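You operate a simulated robot arm through the tools that you are given. There is no shell and no other tool.

You run a simulated two-armed robot. Do the job below in one go: nothing can be reset, and whatever is moved stays where it is left.

## Task
Jog at speed 1: black button, then white button, then select OFF.
Fine: grey dial on 1 and black dial on JOG first; keep each JOG button down for two seconds or more.

It is judged by the outcome, as a careful person would: the job done as asked, and still so three seconds after it is handed in. It fails if anything else is knocked over, pushed out of place, dropped, spilled or broken.

## Robot
Two 7-joint arms with three-finger grippers on one trunk that stands fixed in place. Base frame: the origin is at the foot of the trunk, x ahead of it, y to its left, z up. Units: m, rad, N and s.
The left shoulder is at [0.07, 0.165, 1.213], the right one opposite. With the tool pointing down near the work surface each hand reaches from about 0.32 to 0.86 m from the base axis, measured 20 degrees to its own side. Payload 3.91 kg a hand.
The tool frame of a hand sits at the grasp point between the pads (the TCP): z along the fingers, y along the line on which they close. The tips reach 0.03 m beyond it. The gripper opens to 0.116 m. The gripper's body begins 0.073 m behind the TCP.
Orientation is that of the tool frame in the base frame, as a unit quaternion [x, y, z, w]. With the fingers straight down and closing along the base's y, the tool's x points along the base's -x, its y along +y and its z along -z.

## Interface
- The arms move only by the tool move_arm. It takes "left_increments", "right_increments" or both (then of equal length, played together; a hand with none holds still); each is a list of rows, each a list of 7 numbers: the opening, from 0 (shut) to 1 (fully open), then the shift along the base's x, y, z in cm, then the turn, a rotation vector about the base's x, y, z in rad. In form: [[jaw, x, y, z, rx, ry, rz], ...]. A call has 1 to 20 rows; each row is the pose to reach, as a shift and turn from the pose commanded when the call began. Each row takes 0.2 s and may step no farther than 0.05 m and 0.15 rad from the row before; otherwise, or with a gripper value out of range, the whole call is refused. A pose out of reach is approached as far as the arm can. The call stops where the force on the tool passes 40 N (or 10 N more than at its start, if that is more) or the arm is blocked; 0.2 s more then pass. The fingers move at their own pace (about 0.153 m/s each) and stop on an object; they squeeze with about 27 N. The grip force told is the motor's: it shows also when the fingers shut on nothing. Time passes only in rows, and 0.2 s behind the last, so rows that repeat a pose let the fingers close. The reply holds the time, the measured pose of the TCP, the force on the tool along the base axes, the opening and the grip force, in the units named above and with some noise, with the torque about the TCP (base axes, N m) and any sound that the robot's microphone picked up.
- Cameras (640 x 400 px; columns grow to the right, rows downward): "scene" is now at [0.1333, 0.0236, 1.5274]; the picture's right is [0.25, -0.97, 0.00], its down [-0.59, -0.15, -0.80] and it looks along [0.77, 0.20, -0.61] (base axes); focal length 296 px, centre (320, 200). "left" rides on the left gripper at [0.075, 0.017, -0.088] in its tool frame; the picture's right is [-0.22, 0.97, 0.00], its down [-0.70, -0.16, -0.70] and it looks along [-0.68, -0.16, 0.71] (tool axes); focal length 247 px, centre (320, 200). "right" rides on the right gripper at [0.052, 0.056, -0.088] in its tool frame; the picture's right is [-0.73, 0.68, 0.00], its down [-0.49, -0.52, -0.70] and it looks along [-0.48, -0.51, 0.71] (tool axes); focal length 247 px, centre (320, 200). There is no depth. A picture from a camera that has moved, and an enlarged one, comes with that camera's place and axes in the base frame and with its lens.
- snapshot(camera): a new picture of that camera. It takes no simulated time.
- lift_body(by): slides the trunk up (or, below 0, down) by that many m; the arms and the scene camera ride with it, the base frame stays. It gives what a move gives, with no picture.
- turn_head(pan, tilt): turns the head with the scene camera to pan (to the left, within 1.501 rad either way) and tilt (down, from -0.506 to 1.204), counted from straight ahead of the robot. It gives what a move gives.
- close_up(camera, box): a new picture of the part [left, top, right, bottom] of that camera's present view, enlarged. It takes no simulated time.
- hand_in(): hands the job in; it is judged then, once.

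Places have to be worked out from the pictures, the camera data and where the tool is seen. Open the grippers and draw the arms clear of the work before you hand the job in, unless the task says otherwise.

The tools are called by a JSON object that holds its "method" and its "body". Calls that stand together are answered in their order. move_arm: Moves the arms, as the interface text tells. Its arguments: {"type":"object","properties":{"left_increments":{"type":"array"},"right_increments":{"type":"array"}},"required":[]} The other tools are called the same way: lift_body (by) slides the trunk up or down; turn_head (pan, tilt) turns the head that bears the scene camera; snapshot (camera) takes a picture; close_up (camera, box) takes an enlarged picture of a part of a camera's view; hand_in () hands the job in.

At the start:

```text
t: 0.0
left_ee_pos: [0.5136, 0.4917, 1.1822]
left_ee_rot: [0.0, 1.0, 0.0, -0.001]
left_ft_force: [0.3, -0.6, -0.8]
left_wrist_torque: [0.02, 0.01, -0.01]
left_gripper_width: 0.116
left_finger_force: 0.0
right_ee_pos: [0.4295, -0.0596, 1.1822]
right_ee_rot: [0.001, 1.0, 0.0, 0.0]
right_ft_force: [0.2, -0.2, 0.4]
right_wrist_torque: [0.0, 0.03, -0.03]
right_gripper_width: 0.1159
right_finger_force: 0.0
trunk travel left (down, up): [-0.75, 0.09]
head pan, tilt: [0.257, 0.651]
```

scene: 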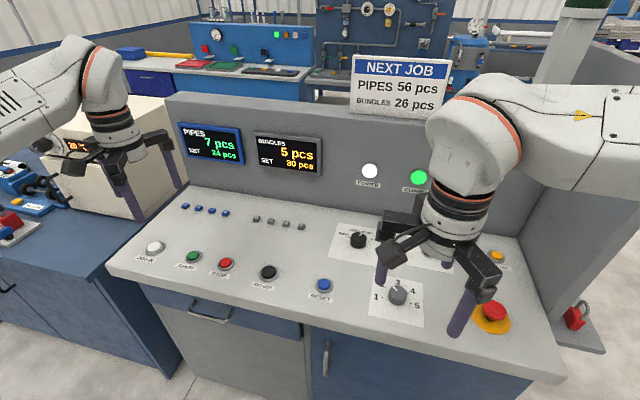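
right: 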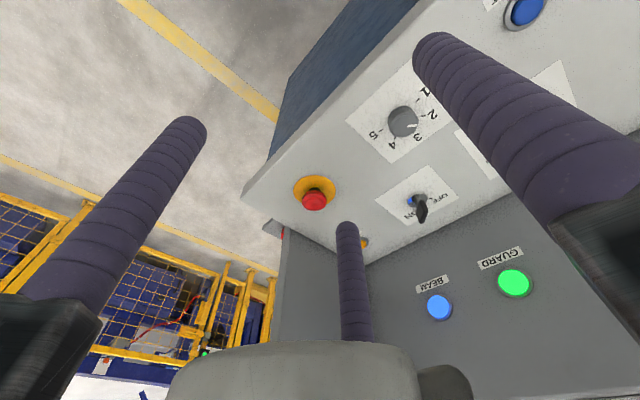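
left: 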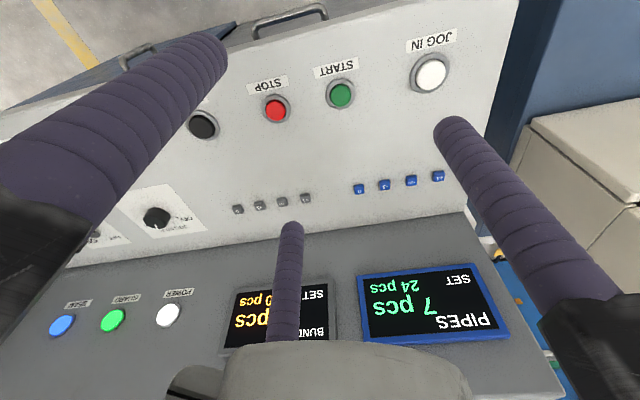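

I see a sloped console with buttons and dials; the right arm hides part of it. I take enlarged pictures of the controls first.

{"method": "close_up", "body": {"camera": "scene", "box": [320, 200, 520, 340]}}

{"method": "close_up", "body": {"camera": "scene", "box": [130, 180, 350, 310]}}

{"method": "close_up", "body": {"camera": "right", "box": [290, 60, 550, 240]}}

{"method": "close_up", "body": {"camera": "left", "box": [60, 60, 260, 260]}}

```text
2.86 times, centred on (420, 270) of scene
camera zoom: at [0.1333, 0.0236, 1.5274], right [0.25, -0.97, 0.0], down [-0.59, -0.15, -0.8], along [0.77, 0.2, -0.61], focal length 845 px, centre (34, 0)
```

zoom: 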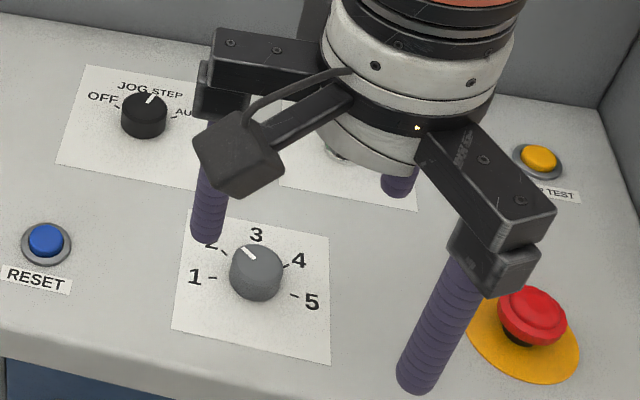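

```text
2.91 times, centred on (240, 245) of scene
camera zoom: at [0.1333, 0.0236, 1.5274], right [0.25, -0.97, 0.0], down [-0.59, -0.15, -0.8], along [0.77, 0.2, -0.61], focal length 860 px, centre (553, 69)
```

zoom: 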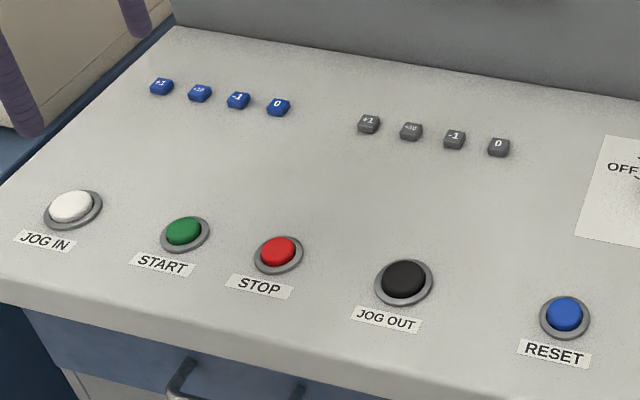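

```text
2.22 times, centred on (420, 150) of right
camera zoom: at [0.3771, -0.0044, 1.2704], right [0.73, 0.68, 0.0], down [0.49, -0.52, 0.7], along [0.48, -0.51, -0.71], focal length 549 px, centre (98, 311)
```

zoom: 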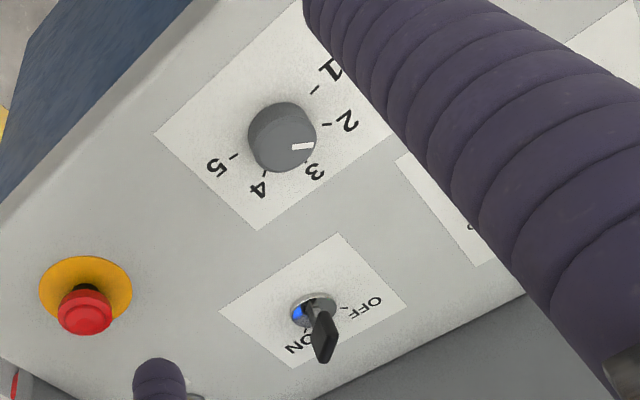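

```text
2.00 times, centred on (160, 160) of left
camera zoom: at [0.4377, 0.5084, 1.2702], right [0.22, 0.97, 0.0], down [0.7, -0.16, 0.7], along [0.68, -0.16, -0.71], focal length 494 px, centre (640, 280)
```

zoom: 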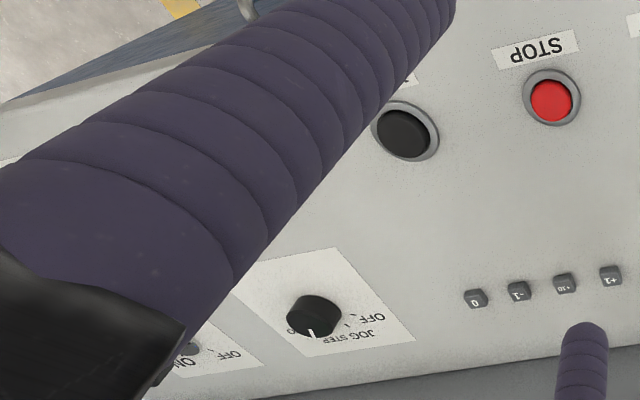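

The panel looks flat at z≈0.90, with JOG OUT (black) near (0.583, 0.281) and JOG IN (white) near (0.582, 0.630). The grey dial is near (0.59, -0.047) and the black dial near (0.75, 0.07). I draw the right arm back and to the right so the dials can be seen.

{"method": "move_arm", "body": {"right_increments": [[1, -2, -4, 0, 0, 0, 0], [1, -4, -8, 1, 0, 0, 0], [1, -5, -12, 2, 0, 0, 0], [1, -5, -16, 3, 0, 0, 0], [1, -5, -20, 3, 0, 0, 0], [1, -5, -24, 3, 0, 0, 0]]}}

{"method": "snapshot", "body": {"camera": "scene"}}

```text
t: 1.4
left_ee_pos: [0.513, 0.4885, 1.1828]
left_ee_rot: [0.0, 1.0, 0.001, -0.001]
left_ft_force: [0.0, -0.1, 0.4]
left_wrist_torque: [0.0, -0.02, 0.02]
left_gripper_width: 0.1164
left_finger_force: 0.0
right_ee_pos: [0.3766, -0.3035, 1.208]
right_ee_rot: [0.0, 1.0, 0.001, -0.001]
right_ft_force: [-0.7, -0.2, 0.0]
right_wrist_torque: [0.01, -0.01, 0.01]
right_gripper_width: 0.1162
right_finger_force: 0.1
trunk travel left (down, up): [-0.75, 0.09]
head pan, tilt: [0.257, 0.651]
```

```text
taken
camera scene: at [0.1325, 0.0215, 1.5275], right [0.25, -0.97, 0.0], down [-0.59, -0.15, -0.8], along [0.77, 0.2, -0.61], focal length 296 px, centre (320, 200)
```

scene: 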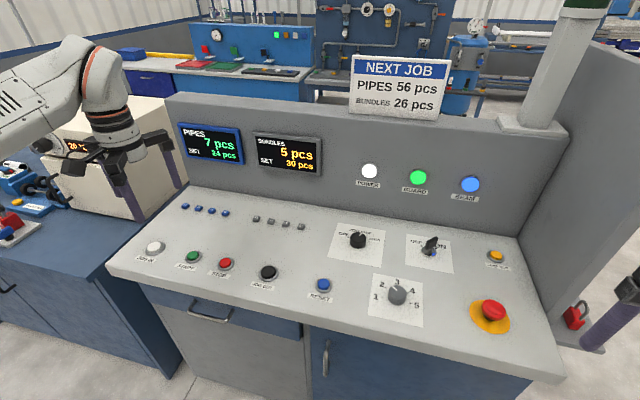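

The panel is clear now. I enlarge the dials, buttons and lamps to read their exact states.

{"method": "close_up", "body": {"camera": "scene", "box": [360, 265, 440, 315]}}

{"method": "close_up", "body": {"camera": "scene", "box": [320, 215, 400, 265]}}

{"method": "close_up", "body": {"camera": "scene", "box": [390, 215, 550, 315]}}

{"method": "close_up", "body": {"camera": "scene", "box": [170, 110, 490, 310]}}

{"method": "snapshot", "body": {"camera": "right"}}

```text
8.00 times, centred on (400, 290) of scene
camera zoom: at [0.1325, 0.0215, 1.5275], right [0.25, -0.97, 0.0], down [-0.59, -0.15, -0.8], along [0.77, 0.2, -0.61], focal length 2365 px, centre (-320, -520)
```

zoom: 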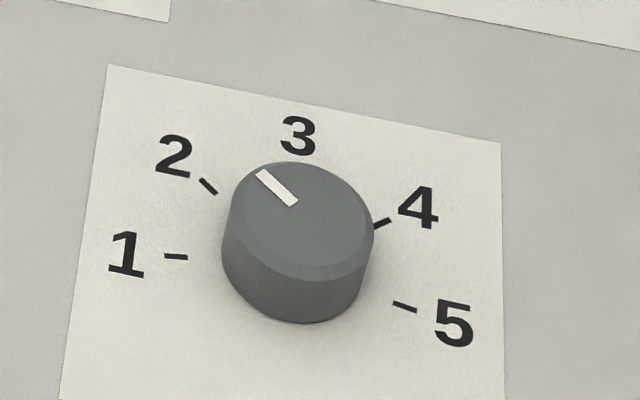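

```text
8.00 times, centred on (360, 240) of scene
camera zoom: at [0.1325, 0.0215, 1.5275], right [0.25, -0.97, 0.0], down [-0.59, -0.15, -0.8], along [0.77, 0.2, -0.61], focal length 2365 px, centre (0, -120)
```

zoom: 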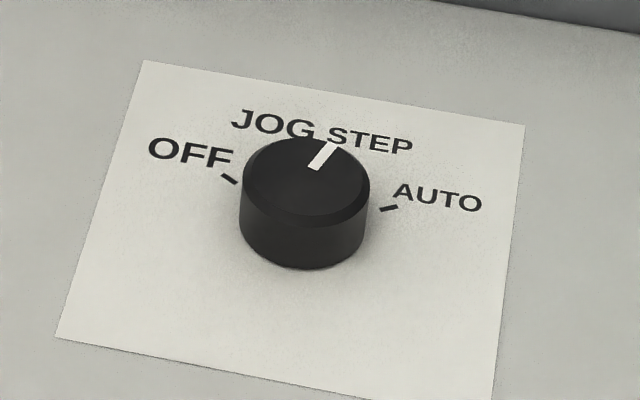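

```text
4.00 times, centred on (470, 265) of scene
camera zoom: at [0.1325, 0.0215, 1.5275], right [0.25, -0.97, 0.0], down [-0.59, -0.15, -0.8], along [0.77, 0.2, -0.61], focal length 1182 px, centre (-280, -60)
```

zoom: 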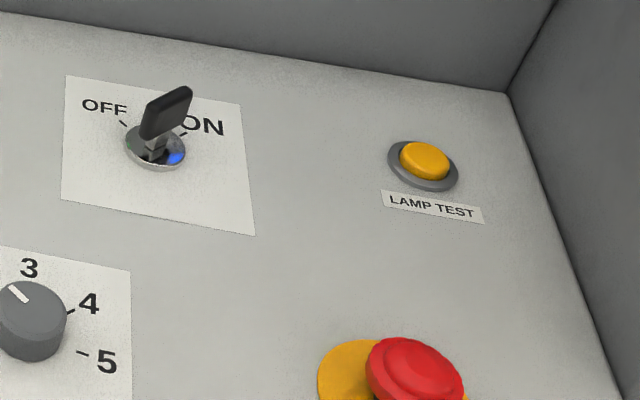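

```text
2.00 times, centred on (330, 210) of scene
camera zoom: at [0.1325, 0.0215, 1.5275], right [0.25, -0.97, 0.0], down [-0.59, -0.15, -0.8], along [0.77, 0.2, -0.61], focal length 591 px, centre (300, 180)
```

zoom: 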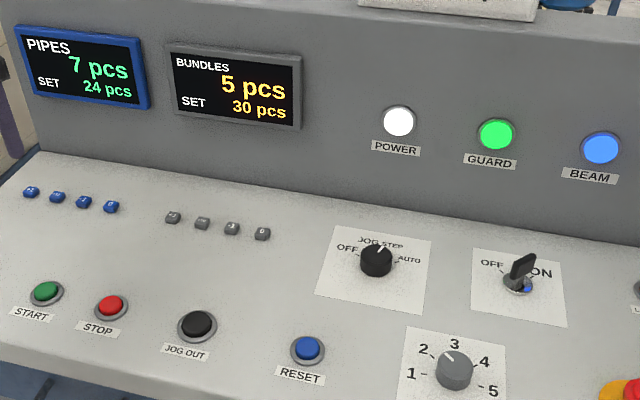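

```text
taken
camera right: at [0.3254, -0.2469, 1.2968], right [0.73, 0.68, 0.0], down [0.49, -0.52, 0.7], along [0.48, -0.51, -0.72], focal length 247 px, centre (320, 200)
```

right: 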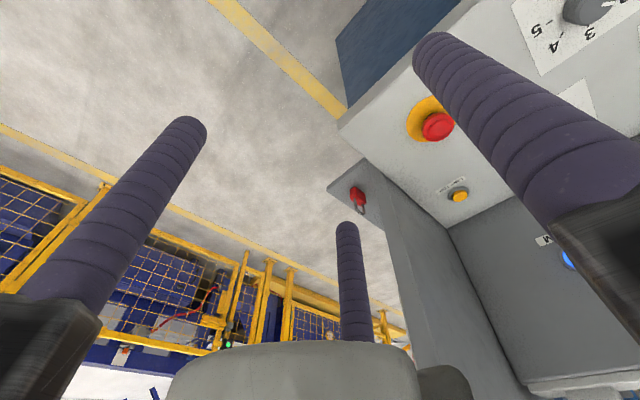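

Working out angles from this picture: the grey dial's marks stand at about +100°, +50°, 0°, -50° and -100° (left of forward), and its pointer is on 2 (~+48°). The black dial's marks are OFF +60°, JOG +20°, STEP -20° and AUTO -60°, and its pointer is on STEP. I bring the right hand above the grey dial at about (0.595, -0.050), pre-turned by -0.45 rad.

{"method": "move_arm", "body": {"right_increments": [[1, 2.2, 2.5, -1, 0, 0, 0], [1, 4.3, 5, -2, 0, 0, 0], [1, 6.5, 7.5, -4, 0, 0, -0.05], [1, 8.6, 10, -6, 0, 0, -0.1], [1, 10.8, 12.5, -8, 0, 0, -0.15], [1, 13, 15, -10, 0, 0, -0.2], [0.8, 15.1, 17.5, -12, 0, 0, -0.25], [0.7, 17.3, 20, -14, 0, 0, -0.3], [0.65, 19.4, 22.5, -15, 0, 0, -0.37], [0.65, 21.6, 25, -16, 0, 0, -0.45], [0.65, 21.6, 25, -16, 0, 0, -0.45]]}}

{"method": "snapshot", "body": {"camera": "right"}}

{"method": "snapshot", "body": {"camera": "scene"}}

```text
t: 3.8
left_ee_pos: [0.5125, 0.4904, 1.1819]
left_ee_rot: [0.0, 1.0, 0.0, 0.0]
left_ft_force: [-0.4, 0.9, -1.3]
left_wrist_torque: [0.0, -0.06, 0.01]
left_gripper_width: 0.1158
left_finger_force: 0.1
right_ee_pos: [0.5939, -0.0536, 1.0541]
right_ee_rot: [0.224, 0.975, 0.0, 0.001]
right_ft_force: [-0.8, 0.3, 0.4]
right_wrist_torque: [0.03, 0.0, -0.01]
right_gripper_width: 0.0754
right_finger_force: 0.1
trunk travel left (down, up): [-0.75, 0.09]
head pan, tilt: [0.257, 0.651]
```

```text
taken
camera right: at [0.5716, 0.0201, 1.1422], right [0.96, 0.29, 0.0], down [0.21, -0.68, 0.7], along [0.21, -0.67, -0.72], focal length 247 px, centre (320, 200)
```

right: 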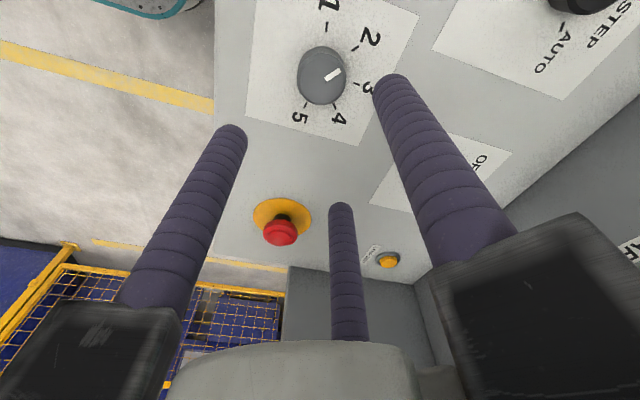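

```text
taken
camera scene: at [0.1327, 0.0226, 1.5274], right [0.25, -0.97, 0.0], down [-0.59, -0.15, -0.8], along [0.77, 0.2, -0.61], focal length 296 px, centre (320, 200)
```

scene: 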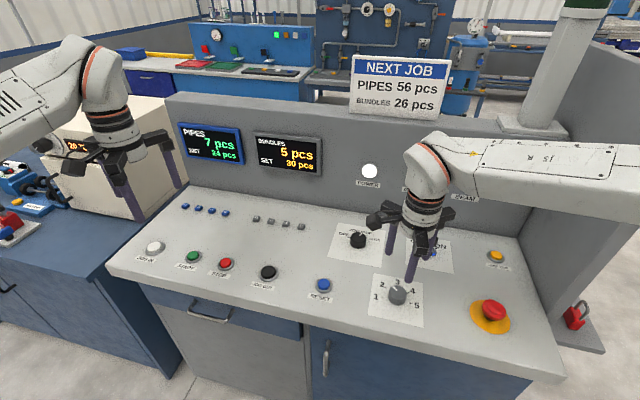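

The hand shows what looks like three finger-like parts rather than two, so I check the gripper's real shape before lowering it over the dial.

{"method": "close_up", "body": {"camera": "scene", "box": [350, 180, 470, 300]}}

{"method": "close_up", "body": {"camera": "scene", "box": [70, 100, 200, 230]}}

{"method": "close_up", "body": {"camera": "right", "box": [200, 0, 440, 250]}}

{"method": "snapshot", "body": {"camera": "left"}}

```text
3.33 times, centred on (410, 240) of scene
camera zoom: at [0.1327, 0.0226, 1.5274], right [0.25, -0.97, 0.0], down [-0.59, -0.15, -0.8], along [0.77, 0.2, -0.61], focal length 985 px, centre (20, 67)
```

zoom: 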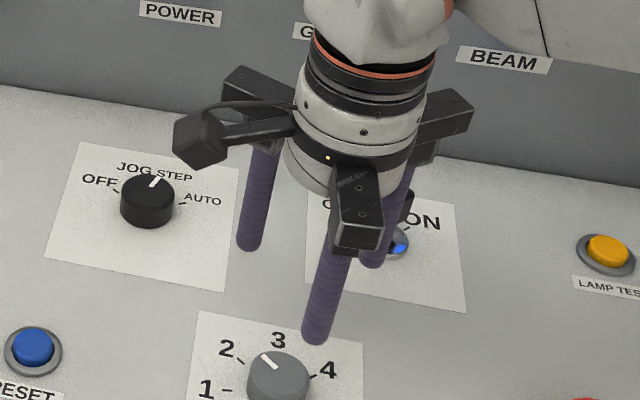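

```text
3.08 times, centred on (135, 165) of scene
camera zoom: at [0.1327, 0.0226, 1.5274], right [0.25, -0.97, 0.0], down [-0.59, -0.15, -0.8], along [0.77, 0.2, -0.61], focal length 910 px, centre (889, 308)
```

zoom: 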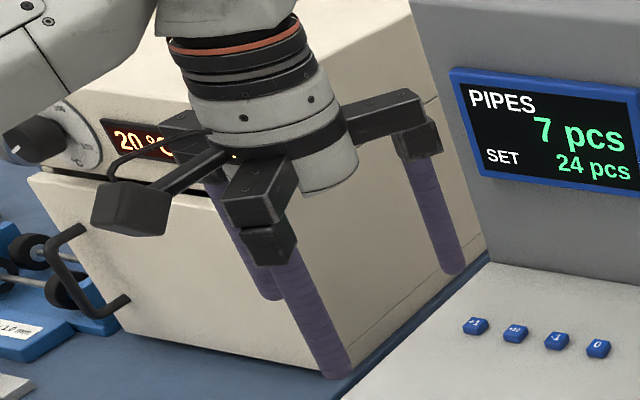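

```text
1.60 times, centred on (320, 125) of right
camera zoom: at [0.5716, 0.0201, 1.1422], right [0.96, 0.29, 0.0], down [0.21, -0.68, 0.7], along [0.21, -0.67, -0.72], focal length 395 px, centre (320, 320)
```

zoom: 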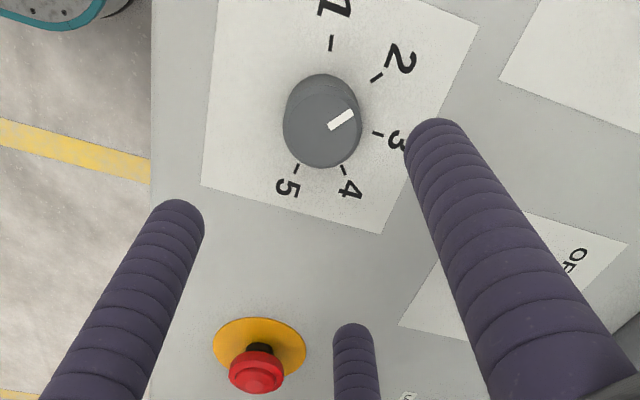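

```text
taken
camera left: at [0.4372, 0.5076, 1.2707], right [0.22, 0.97, 0.0], down [0.7, -0.16, 0.7], along [0.68, -0.16, -0.71], focal length 247 px, centre (320, 200)
```

left: 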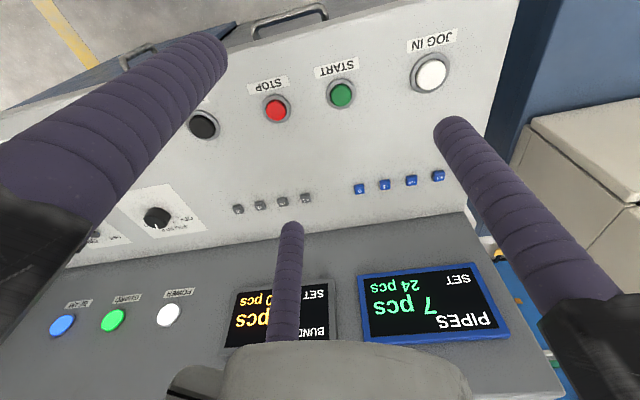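

The gripper is a three-jaw centric one with round fingers about 17 mm thick: all three tips sit at r≈0.047 for a 0.075 opening. The dial fits between them, with its centre about 2 mm from the hand's axis. I lower to tips just above the dial top and look again.

{"method": "move_arm", "body": {"right_increments": [[0.65, 0.1, 0.1, -3, 0, 0, 0], [0.65, 0.1, 0.2, -6, 0, 0, 0], [0.65, 0.1, 0.2, -8.5, 0, 0, 0], [0.65, 0.1, 0.2, -8.5, 0, 0, 0]]}}

{"method": "snapshot", "body": {"camera": "right"}}

{"method": "close_up", "body": {"camera": "scene", "box": [350, 220, 470, 320]}}

```text
t: 4.8
left_ee_pos: [0.5136, 0.4906, 1.1828]
left_ee_rot: [-0.001, 1.0, -0.001, 0.0]
left_ft_force: [-0.3, -0.8, 0.2]
left_wrist_torque: [0.0, 0.0, 0.01]
left_gripper_width: 0.116
left_finger_force: 0.2
right_ee_pos: [0.5965, -0.0491, 0.9672]
right_ee_rot: [0.223, 0.975, 0.0, -0.001]
right_ft_force: [-0.2, 0.3, -0.7]
right_wrist_torque: [-0.05, -0.01, 0.0]
right_gripper_width: 0.0754
right_finger_force: 0.1
trunk travel left (down, up): [-0.75, 0.09]
head pan, tilt: [0.257, 0.651]
```

```text
taken
camera right: at [0.5735, 0.0239, 1.055], right [0.96, 0.29, 0.0], down [0.21, -0.68, 0.7], along [0.21, -0.67, -0.71], focal length 247 px, centre (320, 200)
```

right: 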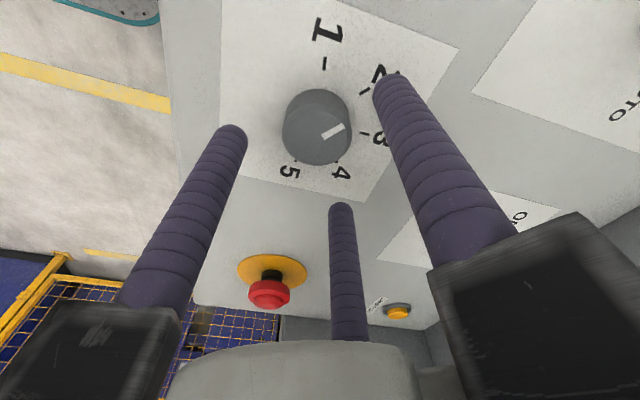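

```text
4.00 times, centred on (410, 270) of scene
camera zoom: at [0.1331, 0.0235, 1.5274], right [0.25, -0.97, 0.0], down [-0.59, -0.15, -0.8], along [0.77, 0.2, -0.61], focal length 1182 px, centre (-40, -80)
```

zoom: 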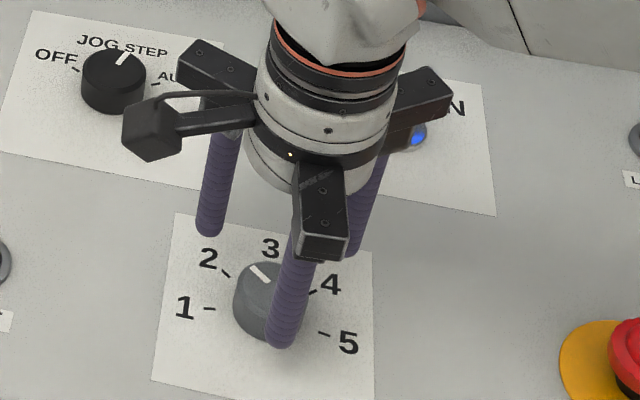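

The hand is centred over the dial to within about 2 mm. I lower it around the dial, leaving the fingers open, and watch the force.

{"method": "move_arm", "body": {"right_increments": [[0.65, -0.1, 0.05, -1, 0, 0, 0], [0.65, -0.1, 0.05, -2, 0, 0, 0], [0.65, -0.1, 0.05, -2.6, 0, 0, 0], [0.65, -0.1, 0.05, -2.9, 0, 0, 0], [0.65, -0.1, 0.05, -2.9, 0, 0, 0]]}}

{"method": "snapshot", "body": {"camera": "right"}}

{"method": "close_up", "body": {"camera": "scene", "box": [350, 240, 450, 320]}}

```text
t: 6.0
left_ee_pos: [0.5137, 0.4906, 1.1828]
left_ee_rot: [0.0, 1.0, -0.001, 0.0]
left_ft_force: [-1.2, 0.4, -0.7]
left_wrist_torque: [-0.02, 0.0, 0.0]
left_gripper_width: 0.1161
left_finger_force: 0.1
right_ee_pos: [0.5959, -0.0478, 0.9385]
right_ee_rot: [0.224, 0.975, 0.0, -0.001]
right_ft_force: [-0.3, -0.2, 0.4]
right_wrist_torque: [0.02, -0.03, -0.01]
right_gripper_width: 0.0753
right_finger_force: 0.0
trunk travel left (down, up): [-0.75, 0.09]
head pan, tilt: [0.257, 0.651]
```

```text
taken
camera right: at [0.5725, 0.0247, 1.0265], right [0.96, 0.29, 0.0], down [0.21, -0.68, 0.7], along [0.21, -0.67, -0.71], focal length 247 px, centre (320, 200)
```

right: 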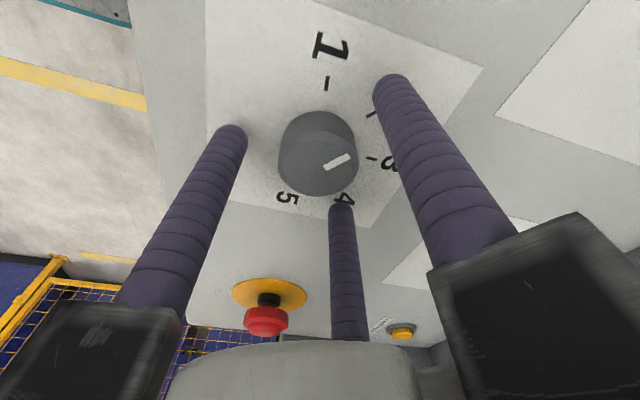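

```text
5.00 times, centred on (400, 280) of scene
camera zoom: at [0.1332, 0.0235, 1.5274], right [0.25, -0.97, 0.0], down [-0.59, -0.15, -0.8], along [0.77, 0.2, -0.61], focal length 1478 px, centre (-80, -200)
```

zoom: 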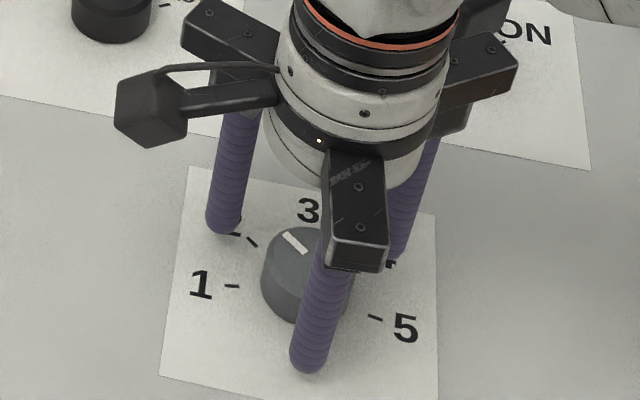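

Nothing touched so far, and the tips stand around the dial. I go 4 mm lower and close the fingers on the knob.

{"method": "move_arm", "body": {"right_increments": [[0.65, 0, 0, -0.4, 0, 0, 0], [0.5, 0, 0, -0.4, 0, 0, 0], [0.42, 0, 0, -0.4, 0, 0, 0], [0.3, 0, 0, -0.4, 0, 0, 0], [0, 0, 0, -0.4, 0, 0, 0], [0, 0, 0, -0.4, 0, 0, 0]]}}

{"method": "snapshot", "body": {"camera": "right"}}

{"method": "close_up", "body": {"camera": "scene", "box": [350, 240, 450, 320]}}

```text
t: 7.4
left_ee_pos: [0.5131, 0.4901, 1.1819]
left_ee_rot: [-0.001, 1.0, -0.001, 0.0]
left_ft_force: [-0.6, -0.2, 0.8]
left_wrist_torque: [0.02, 0.0, -0.02]
left_gripper_width: 0.1161
left_finger_force: 0.0
right_ee_pos: [0.5959, -0.0487, 0.9347]
right_ee_rot: [0.224, 0.975, 0.0, 0.0]
right_ft_force: [-1.1, -5.1, 0.6]
right_wrist_torque: [-0.29, 0.08, 0.0]
right_gripper_width: 0.0421
right_finger_force: 27.5
trunk travel left (down, up): [-0.75, 0.09]
head pan, tilt: [0.257, 0.651]
```

```text
taken
camera right: at [0.5724, 0.0236, 1.0225], right [0.96, 0.29, 0.0], down [0.21, -0.68, 0.7], along [0.2, -0.67, -0.71], focal length 247 px, centre (320, 200)
```

right: 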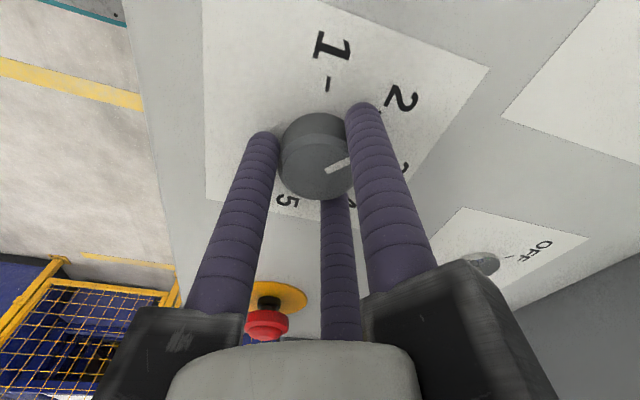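

```text
5.00 times, centred on (400, 280) of scene
camera zoom: at [0.133, 0.0226, 1.5274], right [0.25, -0.97, 0.0], down [-0.59, -0.15, -0.8], along [0.77, 0.2, -0.61], focal length 1478 px, centre (-80, -200)
```

zoom: 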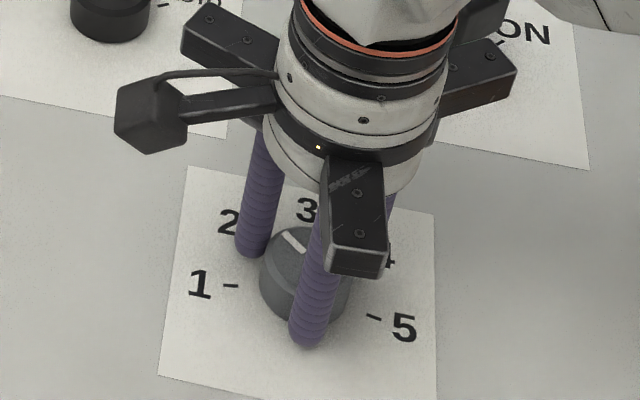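

The fingers hold the knob (42 mm wide, 27 N) with only a small -5 N side force. I ease 1 mm toward -y and turn counter-clockwise (toward 1) by 50° = 0.873 rad.

{"method": "move_arm", "body": {"right_increments": [[0, 0, -0.1, 0, 0, 0, 0.05], [0, 0, -0.1, 0, 0, 0, 0.15], [0, 0, -0.1, 0, 0, 0, 0.25], [0, 0, -0.1, 0, 0, 0, 0.35], [0, 0, -0.1, 0, 0, 0, 0.45], [0, 0, -0.1, 0, 0, 0, 0.55], [0, 0, -0.1, 0, 0, 0, 0.65], [0, 0, -0.1, 0, 0, 0, 0.75], [0, 0, -0.1, 0, 0, 0, 0.82], [0, 0, -0.1, 0, 0, 0, 0.873], [0, 0, -0.1, 0, 0, 0, 0.873]]}}

{"method": "snapshot", "body": {"camera": "right"}}

{"method": "close_up", "body": {"camera": "scene", "box": [350, 240, 450, 320]}}

```text
t: 9.8
left_ee_pos: [0.5124, 0.4892, 1.182]
left_ee_rot: [0.0, 1.0, 0.001, 0.0]
left_ft_force: [-0.2, -0.3, -0.2]
left_wrist_torque: [-0.03, 0.0, 0.01]
left_gripper_width: 0.1161
left_finger_force: 0.1
right_ee_pos: [0.5946, -0.0493, 0.9345]
right_ee_rot: [-0.209, 0.978, 0.0, 0.001]
right_ft_force: [0.9, -11.9, 8.4]
right_wrist_torque: [-0.63, 0.4, 0.05]
right_gripper_width: 0.0414
right_finger_force: 44.8
trunk travel left (down, up): [-0.75, 0.09]
head pan, tilt: [0.257, 0.651]
```

```text
taken
camera right: at [0.5236, -0.0205, 1.0224], right [0.39, 0.92, 0.0], down [0.66, -0.28, 0.7], along [0.65, -0.27, -0.71], focal length 247 px, centre (320, 200)
```

right: 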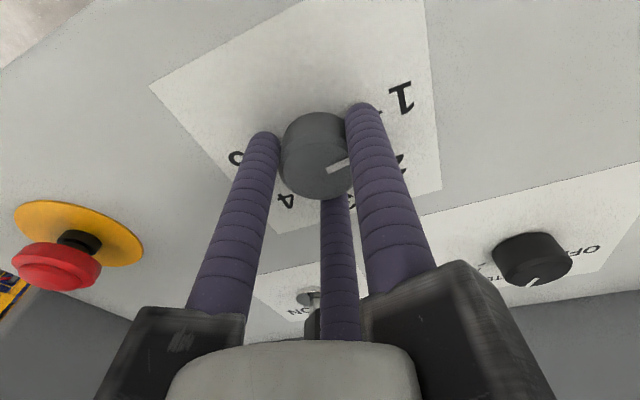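

```text
5.00 times, centred on (400, 280) of scene
camera zoom: at [0.1324, 0.0216, 1.5276], right [0.25, -0.97, 0.0], down [-0.59, -0.15, -0.8], along [0.77, 0.2, -0.61], focal length 1478 px, centre (-80, -200)
```

zoom: 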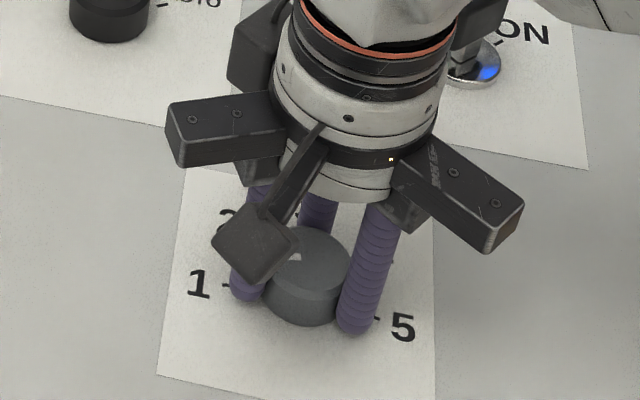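

The knob turned along with the fingers (pointer unchanged relative to the hand). I release the grip, then rise to see where the pointer stands.

{"method": "move_arm", "body": {"right_increments": [[0.5, 0, 0, 0, 0, 0, 0], [0.65, 0, 0, 0, 0, 0, 0], [0.65, 0, 0, 0, 0, 0, 0], [0.65, 0, 0, 2, 0, 0, 0], [0.65, 0, 0, 5, 0, 0, 0], [0.65, -3, -3, 9, 0, 0, 0], [0.65, -6, -6, 11, 0, 0, 0], [0.65, -6, -6, 11, 0, 0, 0]]}}

{"method": "close_up", "body": {"camera": "scene", "box": [360, 265, 440, 315]}}

{"method": "snapshot", "body": {"camera": "right"}}

{"method": "snapshot", "body": {"camera": "scene"}}

```text
refused: row 6 steps farther than a row can; nothing moved
```

```text
8.00 times, centred on (400, 290) of scene
camera zoom: at [0.1324, 0.0216, 1.5276], right [0.25, -0.97, 0.0], down [-0.59, -0.15, -0.8], along [0.77, 0.2, -0.61], focal length 2365 px, centre (-320, -520)
```

zoom: 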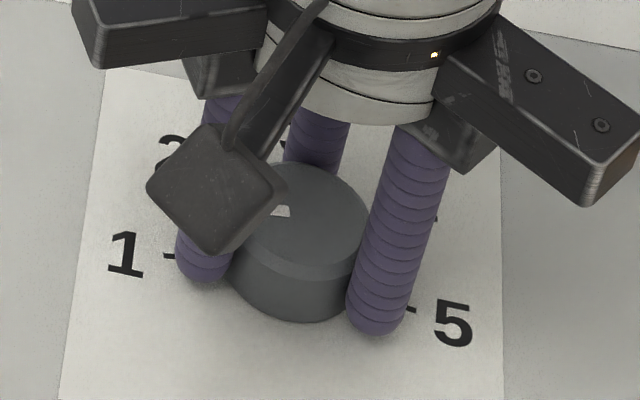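

```text
taken
camera right: at [0.5236, -0.0205, 1.0224], right [0.39, 0.92, 0.0], down [0.66, -0.28, 0.7], along [0.65, -0.27, -0.71], focal length 247 px, centre (320, 200)
```

right: 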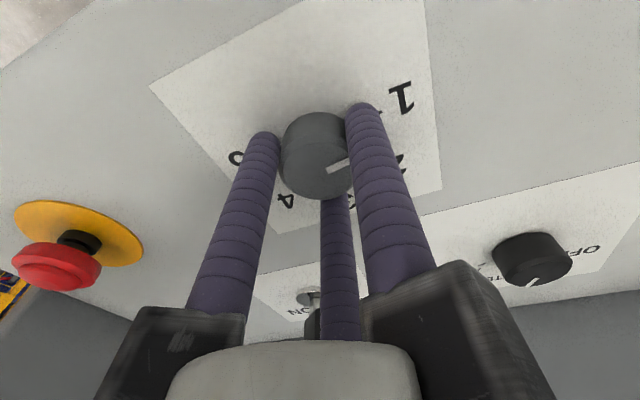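

```text
taken
camera scene: at [0.1324, 0.0216, 1.5276], right [0.25, -0.97, 0.0], down [-0.59, -0.15, -0.8], along [0.77, 0.2, -0.61], focal length 296 px, centre (320, 200)
```

scene: 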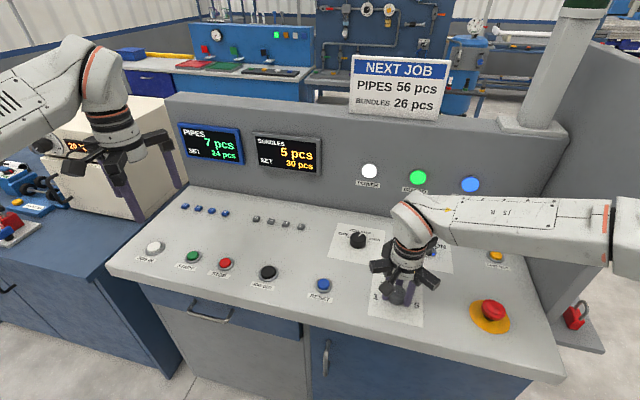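

The last step was too long, so nothing moved. I repeat the release with smaller steps, and back the hand away to the right.

{"method": "move_arm", "body": {"right_increments": [[0.5, 0, 0, 0, 0, 0, 0], [0.65, 0, 0, 0, 0, 0, 0], [0.65, 0, 0, 0, 0, 0, 0], [0.65, 0, 0, 2, 0, 0, 0], [0.65, 0, 0, 5, 0, 0, 0], [0.65, 0, 0, 9, 0, 0, 0], [0.65, -2.5, -2.5, 12, 0, 0, 0], [0.65, -5, -5, 15, 0, 0, 0], [0.65, -7.5, -8, 17, 0, 0, 0], [0.65, -10, -11, 18, 0, 0, 0], [0.65, -10, -11, 18, 0, 0, 0]]}}

{"method": "close_up", "body": {"camera": "scene", "box": [360, 265, 440, 315]}}

{"method": "snapshot", "body": {"camera": "right"}}

{"method": "snapshot", "body": {"camera": "scene"}}

```text
t: 12.2
left_ee_pos: [0.5139, 0.4916, 1.1812]
left_ee_rot: [0.0, 1.0, -0.001, 0.0]
left_ft_force: [1.3, -0.9, -0.7]
left_wrist_torque: [-0.02, 0.0, 0.01]
left_gripper_width: 0.116
left_finger_force: 0.1
right_ee_pos: [0.4974, -0.1581, 1.1135]
right_ee_rot: [-0.21, 0.978, 0.0, -0.001]
right_ft_force: [0.2, 0.2, 0.0]
right_wrist_torque: [-0.04, 0.0, -0.02]
right_gripper_width: 0.0755
right_finger_force: 0.0
trunk travel left (down, up): [-0.75, 0.09]
head pan, tilt: [0.257, 0.651]
```

```text
8.00 times, centred on (400, 290) of scene
camera zoom: at [0.1343, 0.0248, 1.5272], right [0.25, -0.97, 0.0], down [-0.59, -0.15, -0.79], along [0.77, 0.2, -0.61], focal length 2365 px, centre (-320, -520)
```

zoom: 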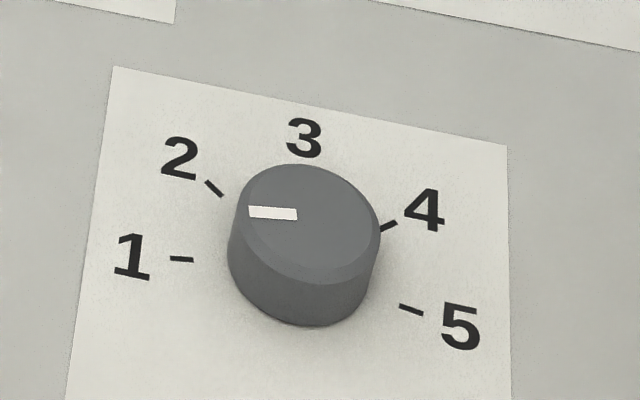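

```text
taken
camera right: at [0.4267, -0.1286, 1.2025], right [0.39, 0.92, 0.0], down [0.66, -0.28, 0.7], along [0.64, -0.27, -0.71], focal length 247 px, centre (320, 200)
```

right: 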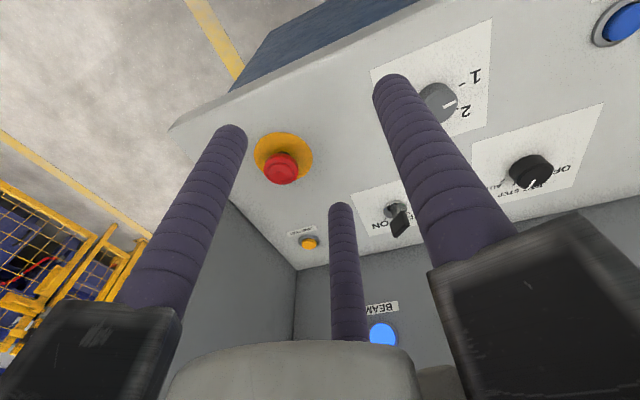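

```text
taken
camera scene: at [0.1343, 0.0248, 1.5272], right [0.25, -0.97, 0.0], down [-0.59, -0.15, -0.79], along [0.77, 0.2, -0.61], focal length 296 px, centre (320, 200)
```

scene: 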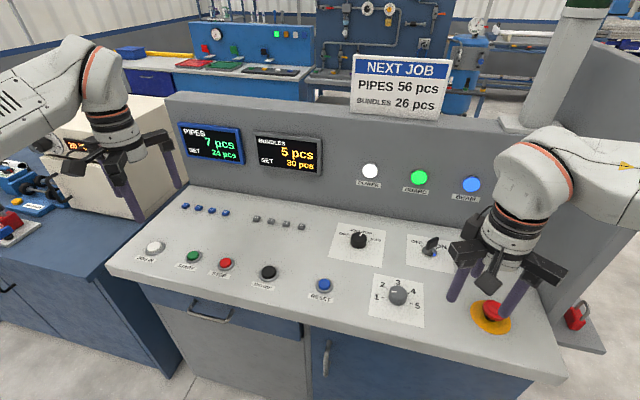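

The grey dial's pointer now measures ≈100°, in line with the mark of 1. Next I draw the right hand back and bring the left hand above the black dial at about (0.7565, 0.071), pre-turned by -0.35 rad.

{"method": "move_arm", "body": {"left_increments": [[1, 1.5, -3.5, 0, 0, 0, 0], [1, 3.0, -7, 0, 0, 0, 0], [1, 5, -10.5, 0, 0, 0, -0.05], [1, 7, -14, 0, 0, 0, -0.1], [1, 9, -17.5, 0, 0, 0, -0.15], [0.9, 11, -21, 0, 0, 0, -0.2], [0.8, 13.2, -24.5, -1, 0, 0, -0.25], [0.7, 15.4, -28, -3, 0, 0, -0.3], [0.65, 17.6, -31.5, -5, 0, 0, -0.35], [0.65, 20, -35, -7, 0, 0, -0.35], [0.65, 22.3, -38.5, -9, 0, 0, -0.35], [0.65, 24.3, -41.9, -11, 0, 0, -0.35], [0.65, 24.3, -41.9, -13.2, 0, 0, -0.35], [0.65, 24.3, -41.9, -13.2, 0, 0, -0.35]], "right_increments": [[0.65, -1, -1.5, 1, 0, 0, -0.05], [0.65, -2, -3, 2, 0, 0, -0.1], [0.65, -3, -4.5, 3, 0, 0, -0.15], [0.65, -4, -6, 4, 0, 0, -0.2], [0.65, -5, -7.5, 5, 0, 0, -0.25], [0.65, -6, -9, 6, 0, 0, -0.3], [0.65, -7, -10.5, 7, 0, 0, -0.35], [0.65, -8, -12, 8, 0, 0, -0.4], [0.65, -9, -13.5, 8, 0, 0, -0.42], [0.65, -10, -15, 8, 0, 0, -0.42], [0.65, -11, -15, 8, 0, 0, -0.42], [0.65, -12, -15, 8, 0, 0, -0.42], [0.65, -12, -15, 8, 0, 0, -0.42], [0.65, -12, -15, 8, 0, 0, -0.42]]}}

{"method": "snapshot", "body": {"camera": "left"}}

{"method": "snapshot", "body": {"camera": "scene"}}

```text
t: 15.2
left_ee_pos: [0.7563, 0.0688, 1.0477]
left_ee_rot: [0.174, 0.985, 0.0, 0.001]
left_ft_force: [-0.6, -0.6, -0.2]
left_wrist_torque: [-0.01, -0.02, 0.0]
left_gripper_width: 0.0757
left_finger_force: 0.0
right_ee_pos: [0.3754, -0.3071, 1.195]
right_ee_rot: [-0.001, 1.0, 0.0, 0.0]
right_ft_force: [0.5, 0.4, 0.4]
right_wrist_torque: [0.02, 0.0, 0.02]
right_gripper_width: 0.0753
right_finger_force: 0.0
trunk travel left (down, up): [-0.75, 0.09]
head pan, tilt: [0.257, 0.651]
```

```text
taken
camera left: at [0.6901, 0.1112, 1.1357], right [0.54, 0.84, 0.0], down [0.6, -0.39, 0.7], along [0.59, -0.38, -0.71], focal length 247 px, centre (320, 200)
```

left: 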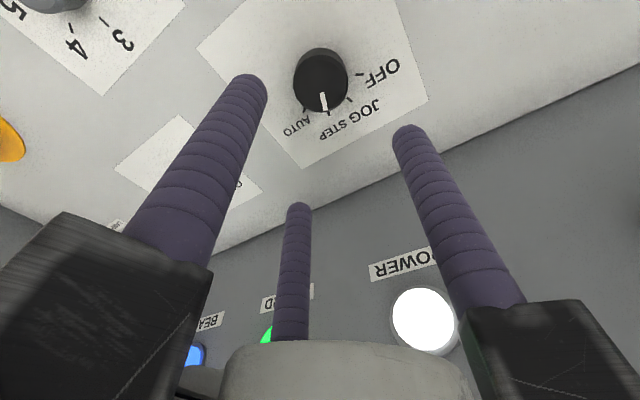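

```text
taken
camera scene: at [0.1332, 0.0233, 1.5274], right [0.25, -0.97, 0.0], down [-0.59, -0.15, -0.8], along [0.77, 0.2, -0.61], focal length 296 px, centre (320, 200)
```

scene: 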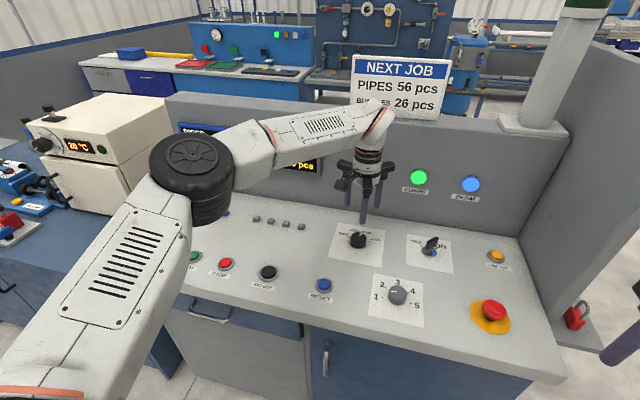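

The left hand's axis lies almost exactly over the black dial (projected at row 86, col 320; the dial is seen at about (321, 84)). I lower to just above it and check once more.

{"method": "move_arm", "body": {"left_increments": [[0.65, 0, 0, -3, 0, 0, 0], [0.65, 0, 0, -6, 0, 0, 0], [0.65, 0, 0, -8.2, 0, 0, 0], [0.65, 0, 0, -8.2, 0, 0, 0]]}}

{"method": "close_up", "body": {"camera": "left", "box": [200, 40, 440, 220]}}

{"method": "close_up", "body": {"camera": "scene", "box": [310, 150, 430, 270]}}

```text
t: 16.2
left_ee_pos: [0.7551, 0.0719, 0.9659]
left_ee_rot: [0.174, 0.985, 0.0, 0.001]
left_ft_force: [-0.6, 0.1, 0.5]
left_wrist_torque: [0.04, -0.04, -0.03]
left_gripper_width: 0.0754
left_finger_force: 0.1
right_ee_pos: [0.3755, -0.3069, 1.1949]
right_ee_rot: [-0.001, 1.0, -0.001, 0.0]
right_ft_force: [0.8, -0.5, -0.2]
right_wrist_torque: [0.02, 0.03, -0.01]
right_gripper_width: 0.0754
right_finger_force: 0.0
trunk travel left (down, up): [-0.75, 0.09]
head pan, tilt: [0.257, 0.651]
```

```text
2.22 times, centred on (320, 130) of left
camera zoom: at [0.6894, 0.1142, 1.0549], right [0.54, 0.84, 0.0], down [0.6, -0.39, 0.7], along [0.59, -0.38, -0.71], focal length 549 px, centre (320, 356)
```

zoom: 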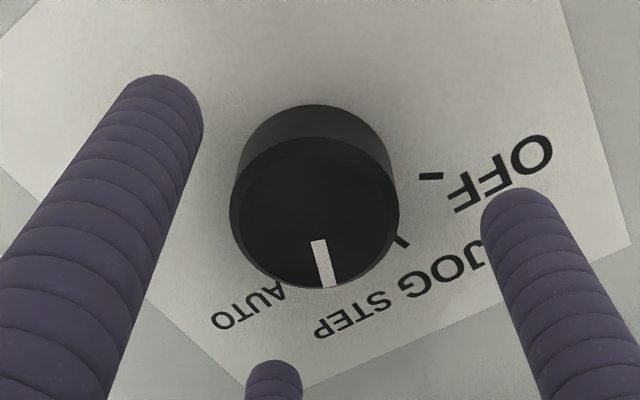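

```text
3.33 times, centred on (370, 210) of scene
camera zoom: at [0.1332, 0.0235, 1.5274], right [0.25, -0.97, 0.0], down [-0.59, -0.15, -0.8], along [0.77, 0.2, -0.61], focal length 985 px, centre (153, 167)
```

zoom: 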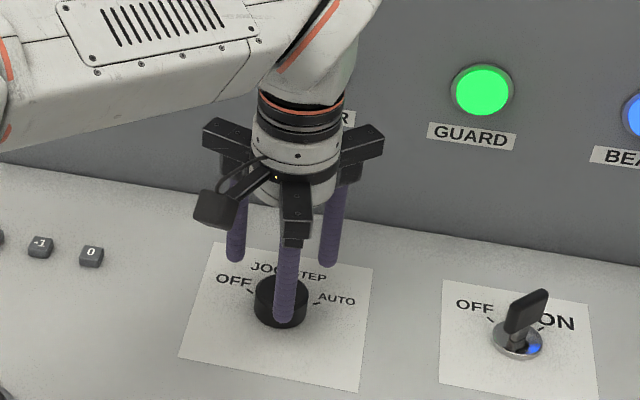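

Centred to within about 2 mm. I lower over the black knob with a small correction and close the fingers on it.

{"method": "move_arm", "body": {"left_increments": [[0.65, -0.1, -0.1, -1, 0, 0, 0], [0.65, -0.1, -0.1, -2, 0, 0, 0], [0.65, -0.1, -0.1, -2.7, 0, 0, 0], [0.65, -0.1, -0.1, -3.1, 0, 0, 0], [0.65, -0.1, -0.1, -3.3, 0, 0, 0], [0.5, -0.1, -0.1, -3.3, 0, 0, 0], [0.42, -0.1, -0.1, -3.3, 0, 0, 0], [0.3, -0.1, -0.1, -3.3, 0, 0, 0], [0, -0.1, -0.1, -3.3, 0, 0, 0], [0, -0.1, -0.1, -3.3, 0, 0, 0]]}}

{"method": "close_up", "body": {"camera": "left", "box": [200, 40, 440, 220]}}

{"method": "close_up", "body": {"camera": "scene", "box": [310, 150, 430, 270]}}

```text
t: 18.4
left_ee_pos: [0.7542, 0.0704, 0.935]
left_ee_rot: [0.174, 0.985, 0.0, -0.001]
left_ft_force: [-3.3, -0.1, -0.1]
left_wrist_torque: [-0.23, 0.49, -0.04]
left_gripper_width: 0.0452
left_finger_force: 44.7
right_ee_pos: [0.3758, -0.3079, 1.1951]
right_ee_rot: [-0.001, 1.0, 0.0, 0.0]
right_ft_force: [0.0, 0.3, 0.3]
right_wrist_torque: [0.03, 0.0, 0.01]
right_gripper_width: 0.0753
right_finger_force: 0.0
trunk travel left (down, up): [-0.75, 0.09]
head pan, tilt: [0.257, 0.651]
```

```text
2.22 times, centred on (320, 130) of left
camera zoom: at [0.6895, 0.1122, 1.023], right [0.54, 0.84, 0.0], down [0.6, -0.39, 0.7], along [0.59, -0.38, -0.71], focal length 549 px, centre (320, 356)
```

zoom: 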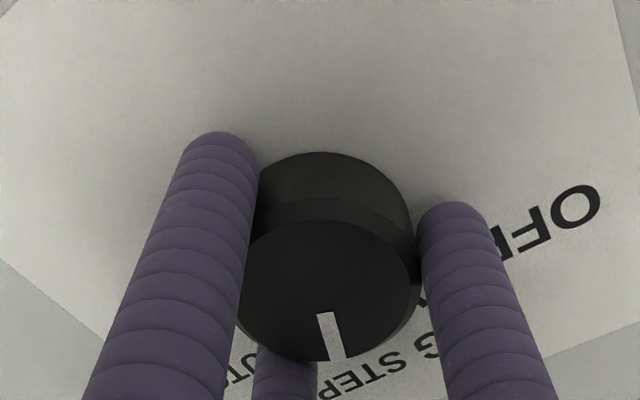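

```text
3.33 times, centred on (370, 210) of scene
camera zoom: at [0.1329, 0.0233, 1.5274], right [0.25, -0.97, 0.0], down [-0.59, -0.15, -0.8], along [0.77, 0.2, -0.61], focal length 985 px, centre (153, 167)
```

zoom: 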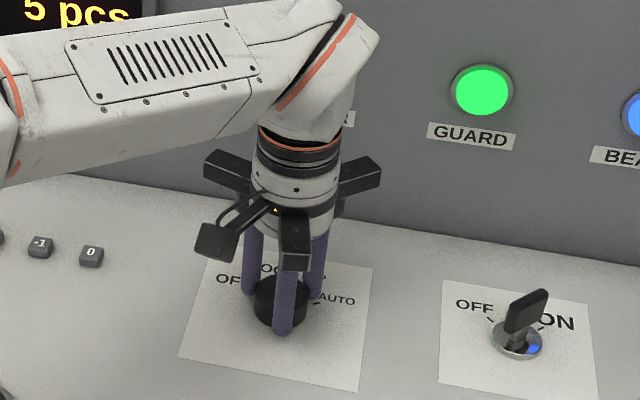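

The knob is held (45 mm) with little side force. I turn counter-clockwise by 40° (0.70 rad) from STEP to JOG.

{"method": "move_arm", "body": {"left_increments": [[0, 0, 0, 0, 0, 0, 0.05], [0, 0, 0, 0, 0, 0, 0.15], [0, 0, 0, 0, 0, 0, 0.25], [0, 0, 0, 0, 0, 0, 0.35], [0, 0, 0, 0, 0, 0, 0.45], [0, 0, 0, 0, 0, 0, 0.55], [0, 0, 0, 0, 0, 0, 0.64], [0, 0, 0, 0, 0, 0, 0.7], [0, 0, 0, 0, 0, 0, 0.7]]}}

{"method": "close_up", "body": {"camera": "left", "box": [200, 40, 440, 220]}}

{"method": "close_up", "body": {"camera": "scene", "box": [320, 215, 400, 265]}}

```text
t: 18.9
left_ee_pos: [0.7558, 0.0697, 0.9342]
left_ee_rot: [0.135, 0.991, 0.002, 0.0]
left_ft_force: [-0.2, -1.0, 4.9]
left_wrist_torque: [0.11, 0.57, -0.05]
left_gripper_width: 0.0454
left_finger_force: 44.7
right_ee_pos: [0.3755, -0.3073, 1.1941]
right_ee_rot: [-0.001, 1.0, 0.0, 0.001]
right_ft_force: [0.0, -0.4, -0.9]
right_wrist_torque: [0.03, 0.0, 0.01]
right_gripper_width: 0.0756
right_finger_force: 0.0
trunk travel left (down, up): [-0.75, 0.09]
head pan, tilt: [0.257, 0.651]
stopped in row 2 (left hand): the force on the tool passed its limit at 56 N (the readings are from after the stop); the commanded pose is now the measured one
```

```text
2.22 times, centred on (320, 130) of left
camera zoom: at [0.6864, 0.1064, 1.0231], right [0.47, 0.88, 0.0], down [0.63, -0.34, 0.7], along [0.62, -0.33, -0.72], focal length 549 px, centre (320, 356)
```

zoom: 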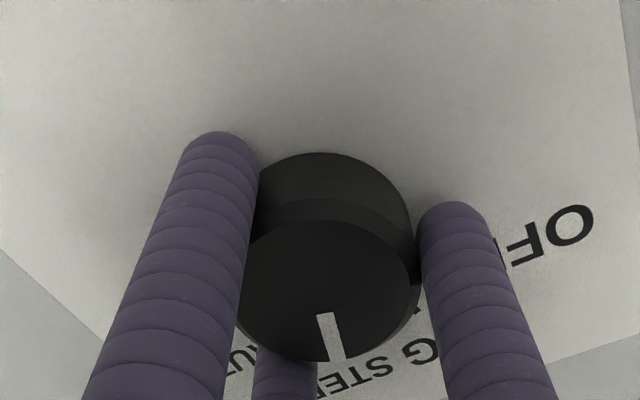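

```text
8.00 times, centred on (360, 240) of scene
camera zoom: at [0.1329, 0.0231, 1.5275], right [0.25, -0.97, 0.0], down [-0.59, -0.15, -0.8], along [0.77, 0.2, -0.61], focal length 2365 px, centre (0, -120)
```

zoom: 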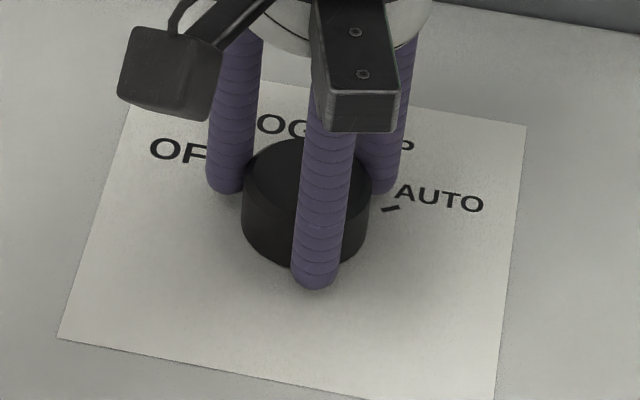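

The turn stopped early on a brief 56 N force, after about 0.08 rad; the knob follows the fingers and the forces are now small. I continue more slowly.

{"method": "move_arm", "body": {"left_increments": [[0, 0, 0, 0.1, 0, 0, 0.02], [0, 0, 0, 0.1, 0, 0, 0.05], [0, 0, 0, 0.1, 0, 0, 0.08], [0, 0, 0, 0.1, 0, 0, 0.11], [0, 0, 0, 0.1, 0, 0, 0.14], [0, 0, 0, 0.1, 0, 0, 0.17]]}}

{"method": "close_up", "body": {"camera": "left", "box": [200, 40, 440, 220]}}

```text
t: 20.3
left_ee_pos: [0.7548, 0.0694, 0.9336]
left_ee_rot: [0.048, 0.999, 0.003, -0.003]
left_ft_force: [-7.7, -0.6, -9.5]
left_wrist_torque: [0.11, -0.34, 0.01]
left_gripper_width: 0.0456
left_finger_force: 44.7
right_ee_pos: [0.3757, -0.3063, 1.1943]
right_ee_rot: [0.0, 1.0, 0.0, 0.0]
right_ft_force: [0.4, 0.3, 0.8]
right_wrist_torque: [-0.02, -0.01, 0.03]
right_gripper_width: 0.0751
right_finger_force: 0.1
trunk travel left (down, up): [-0.75, 0.09]
head pan, tilt: [0.257, 0.651]
```

```text
2.22 times, centred on (320, 130) of left
camera zoom: at [0.6814, 0.0943, 1.0233], right [0.32, 0.95, 0.0], down [0.68, -0.23, 0.7], along [0.66, -0.22, -0.72], focal length 549 px, centre (320, 356)
```

zoom: 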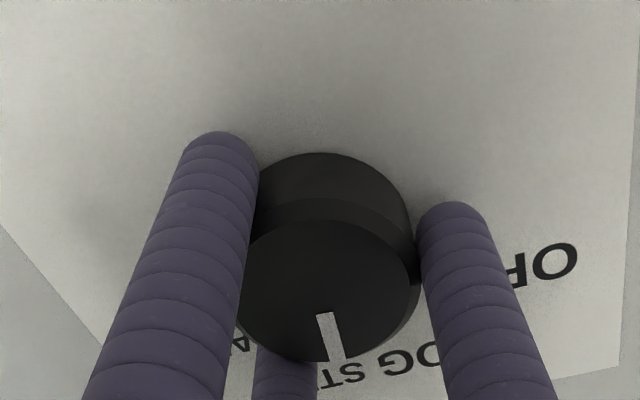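

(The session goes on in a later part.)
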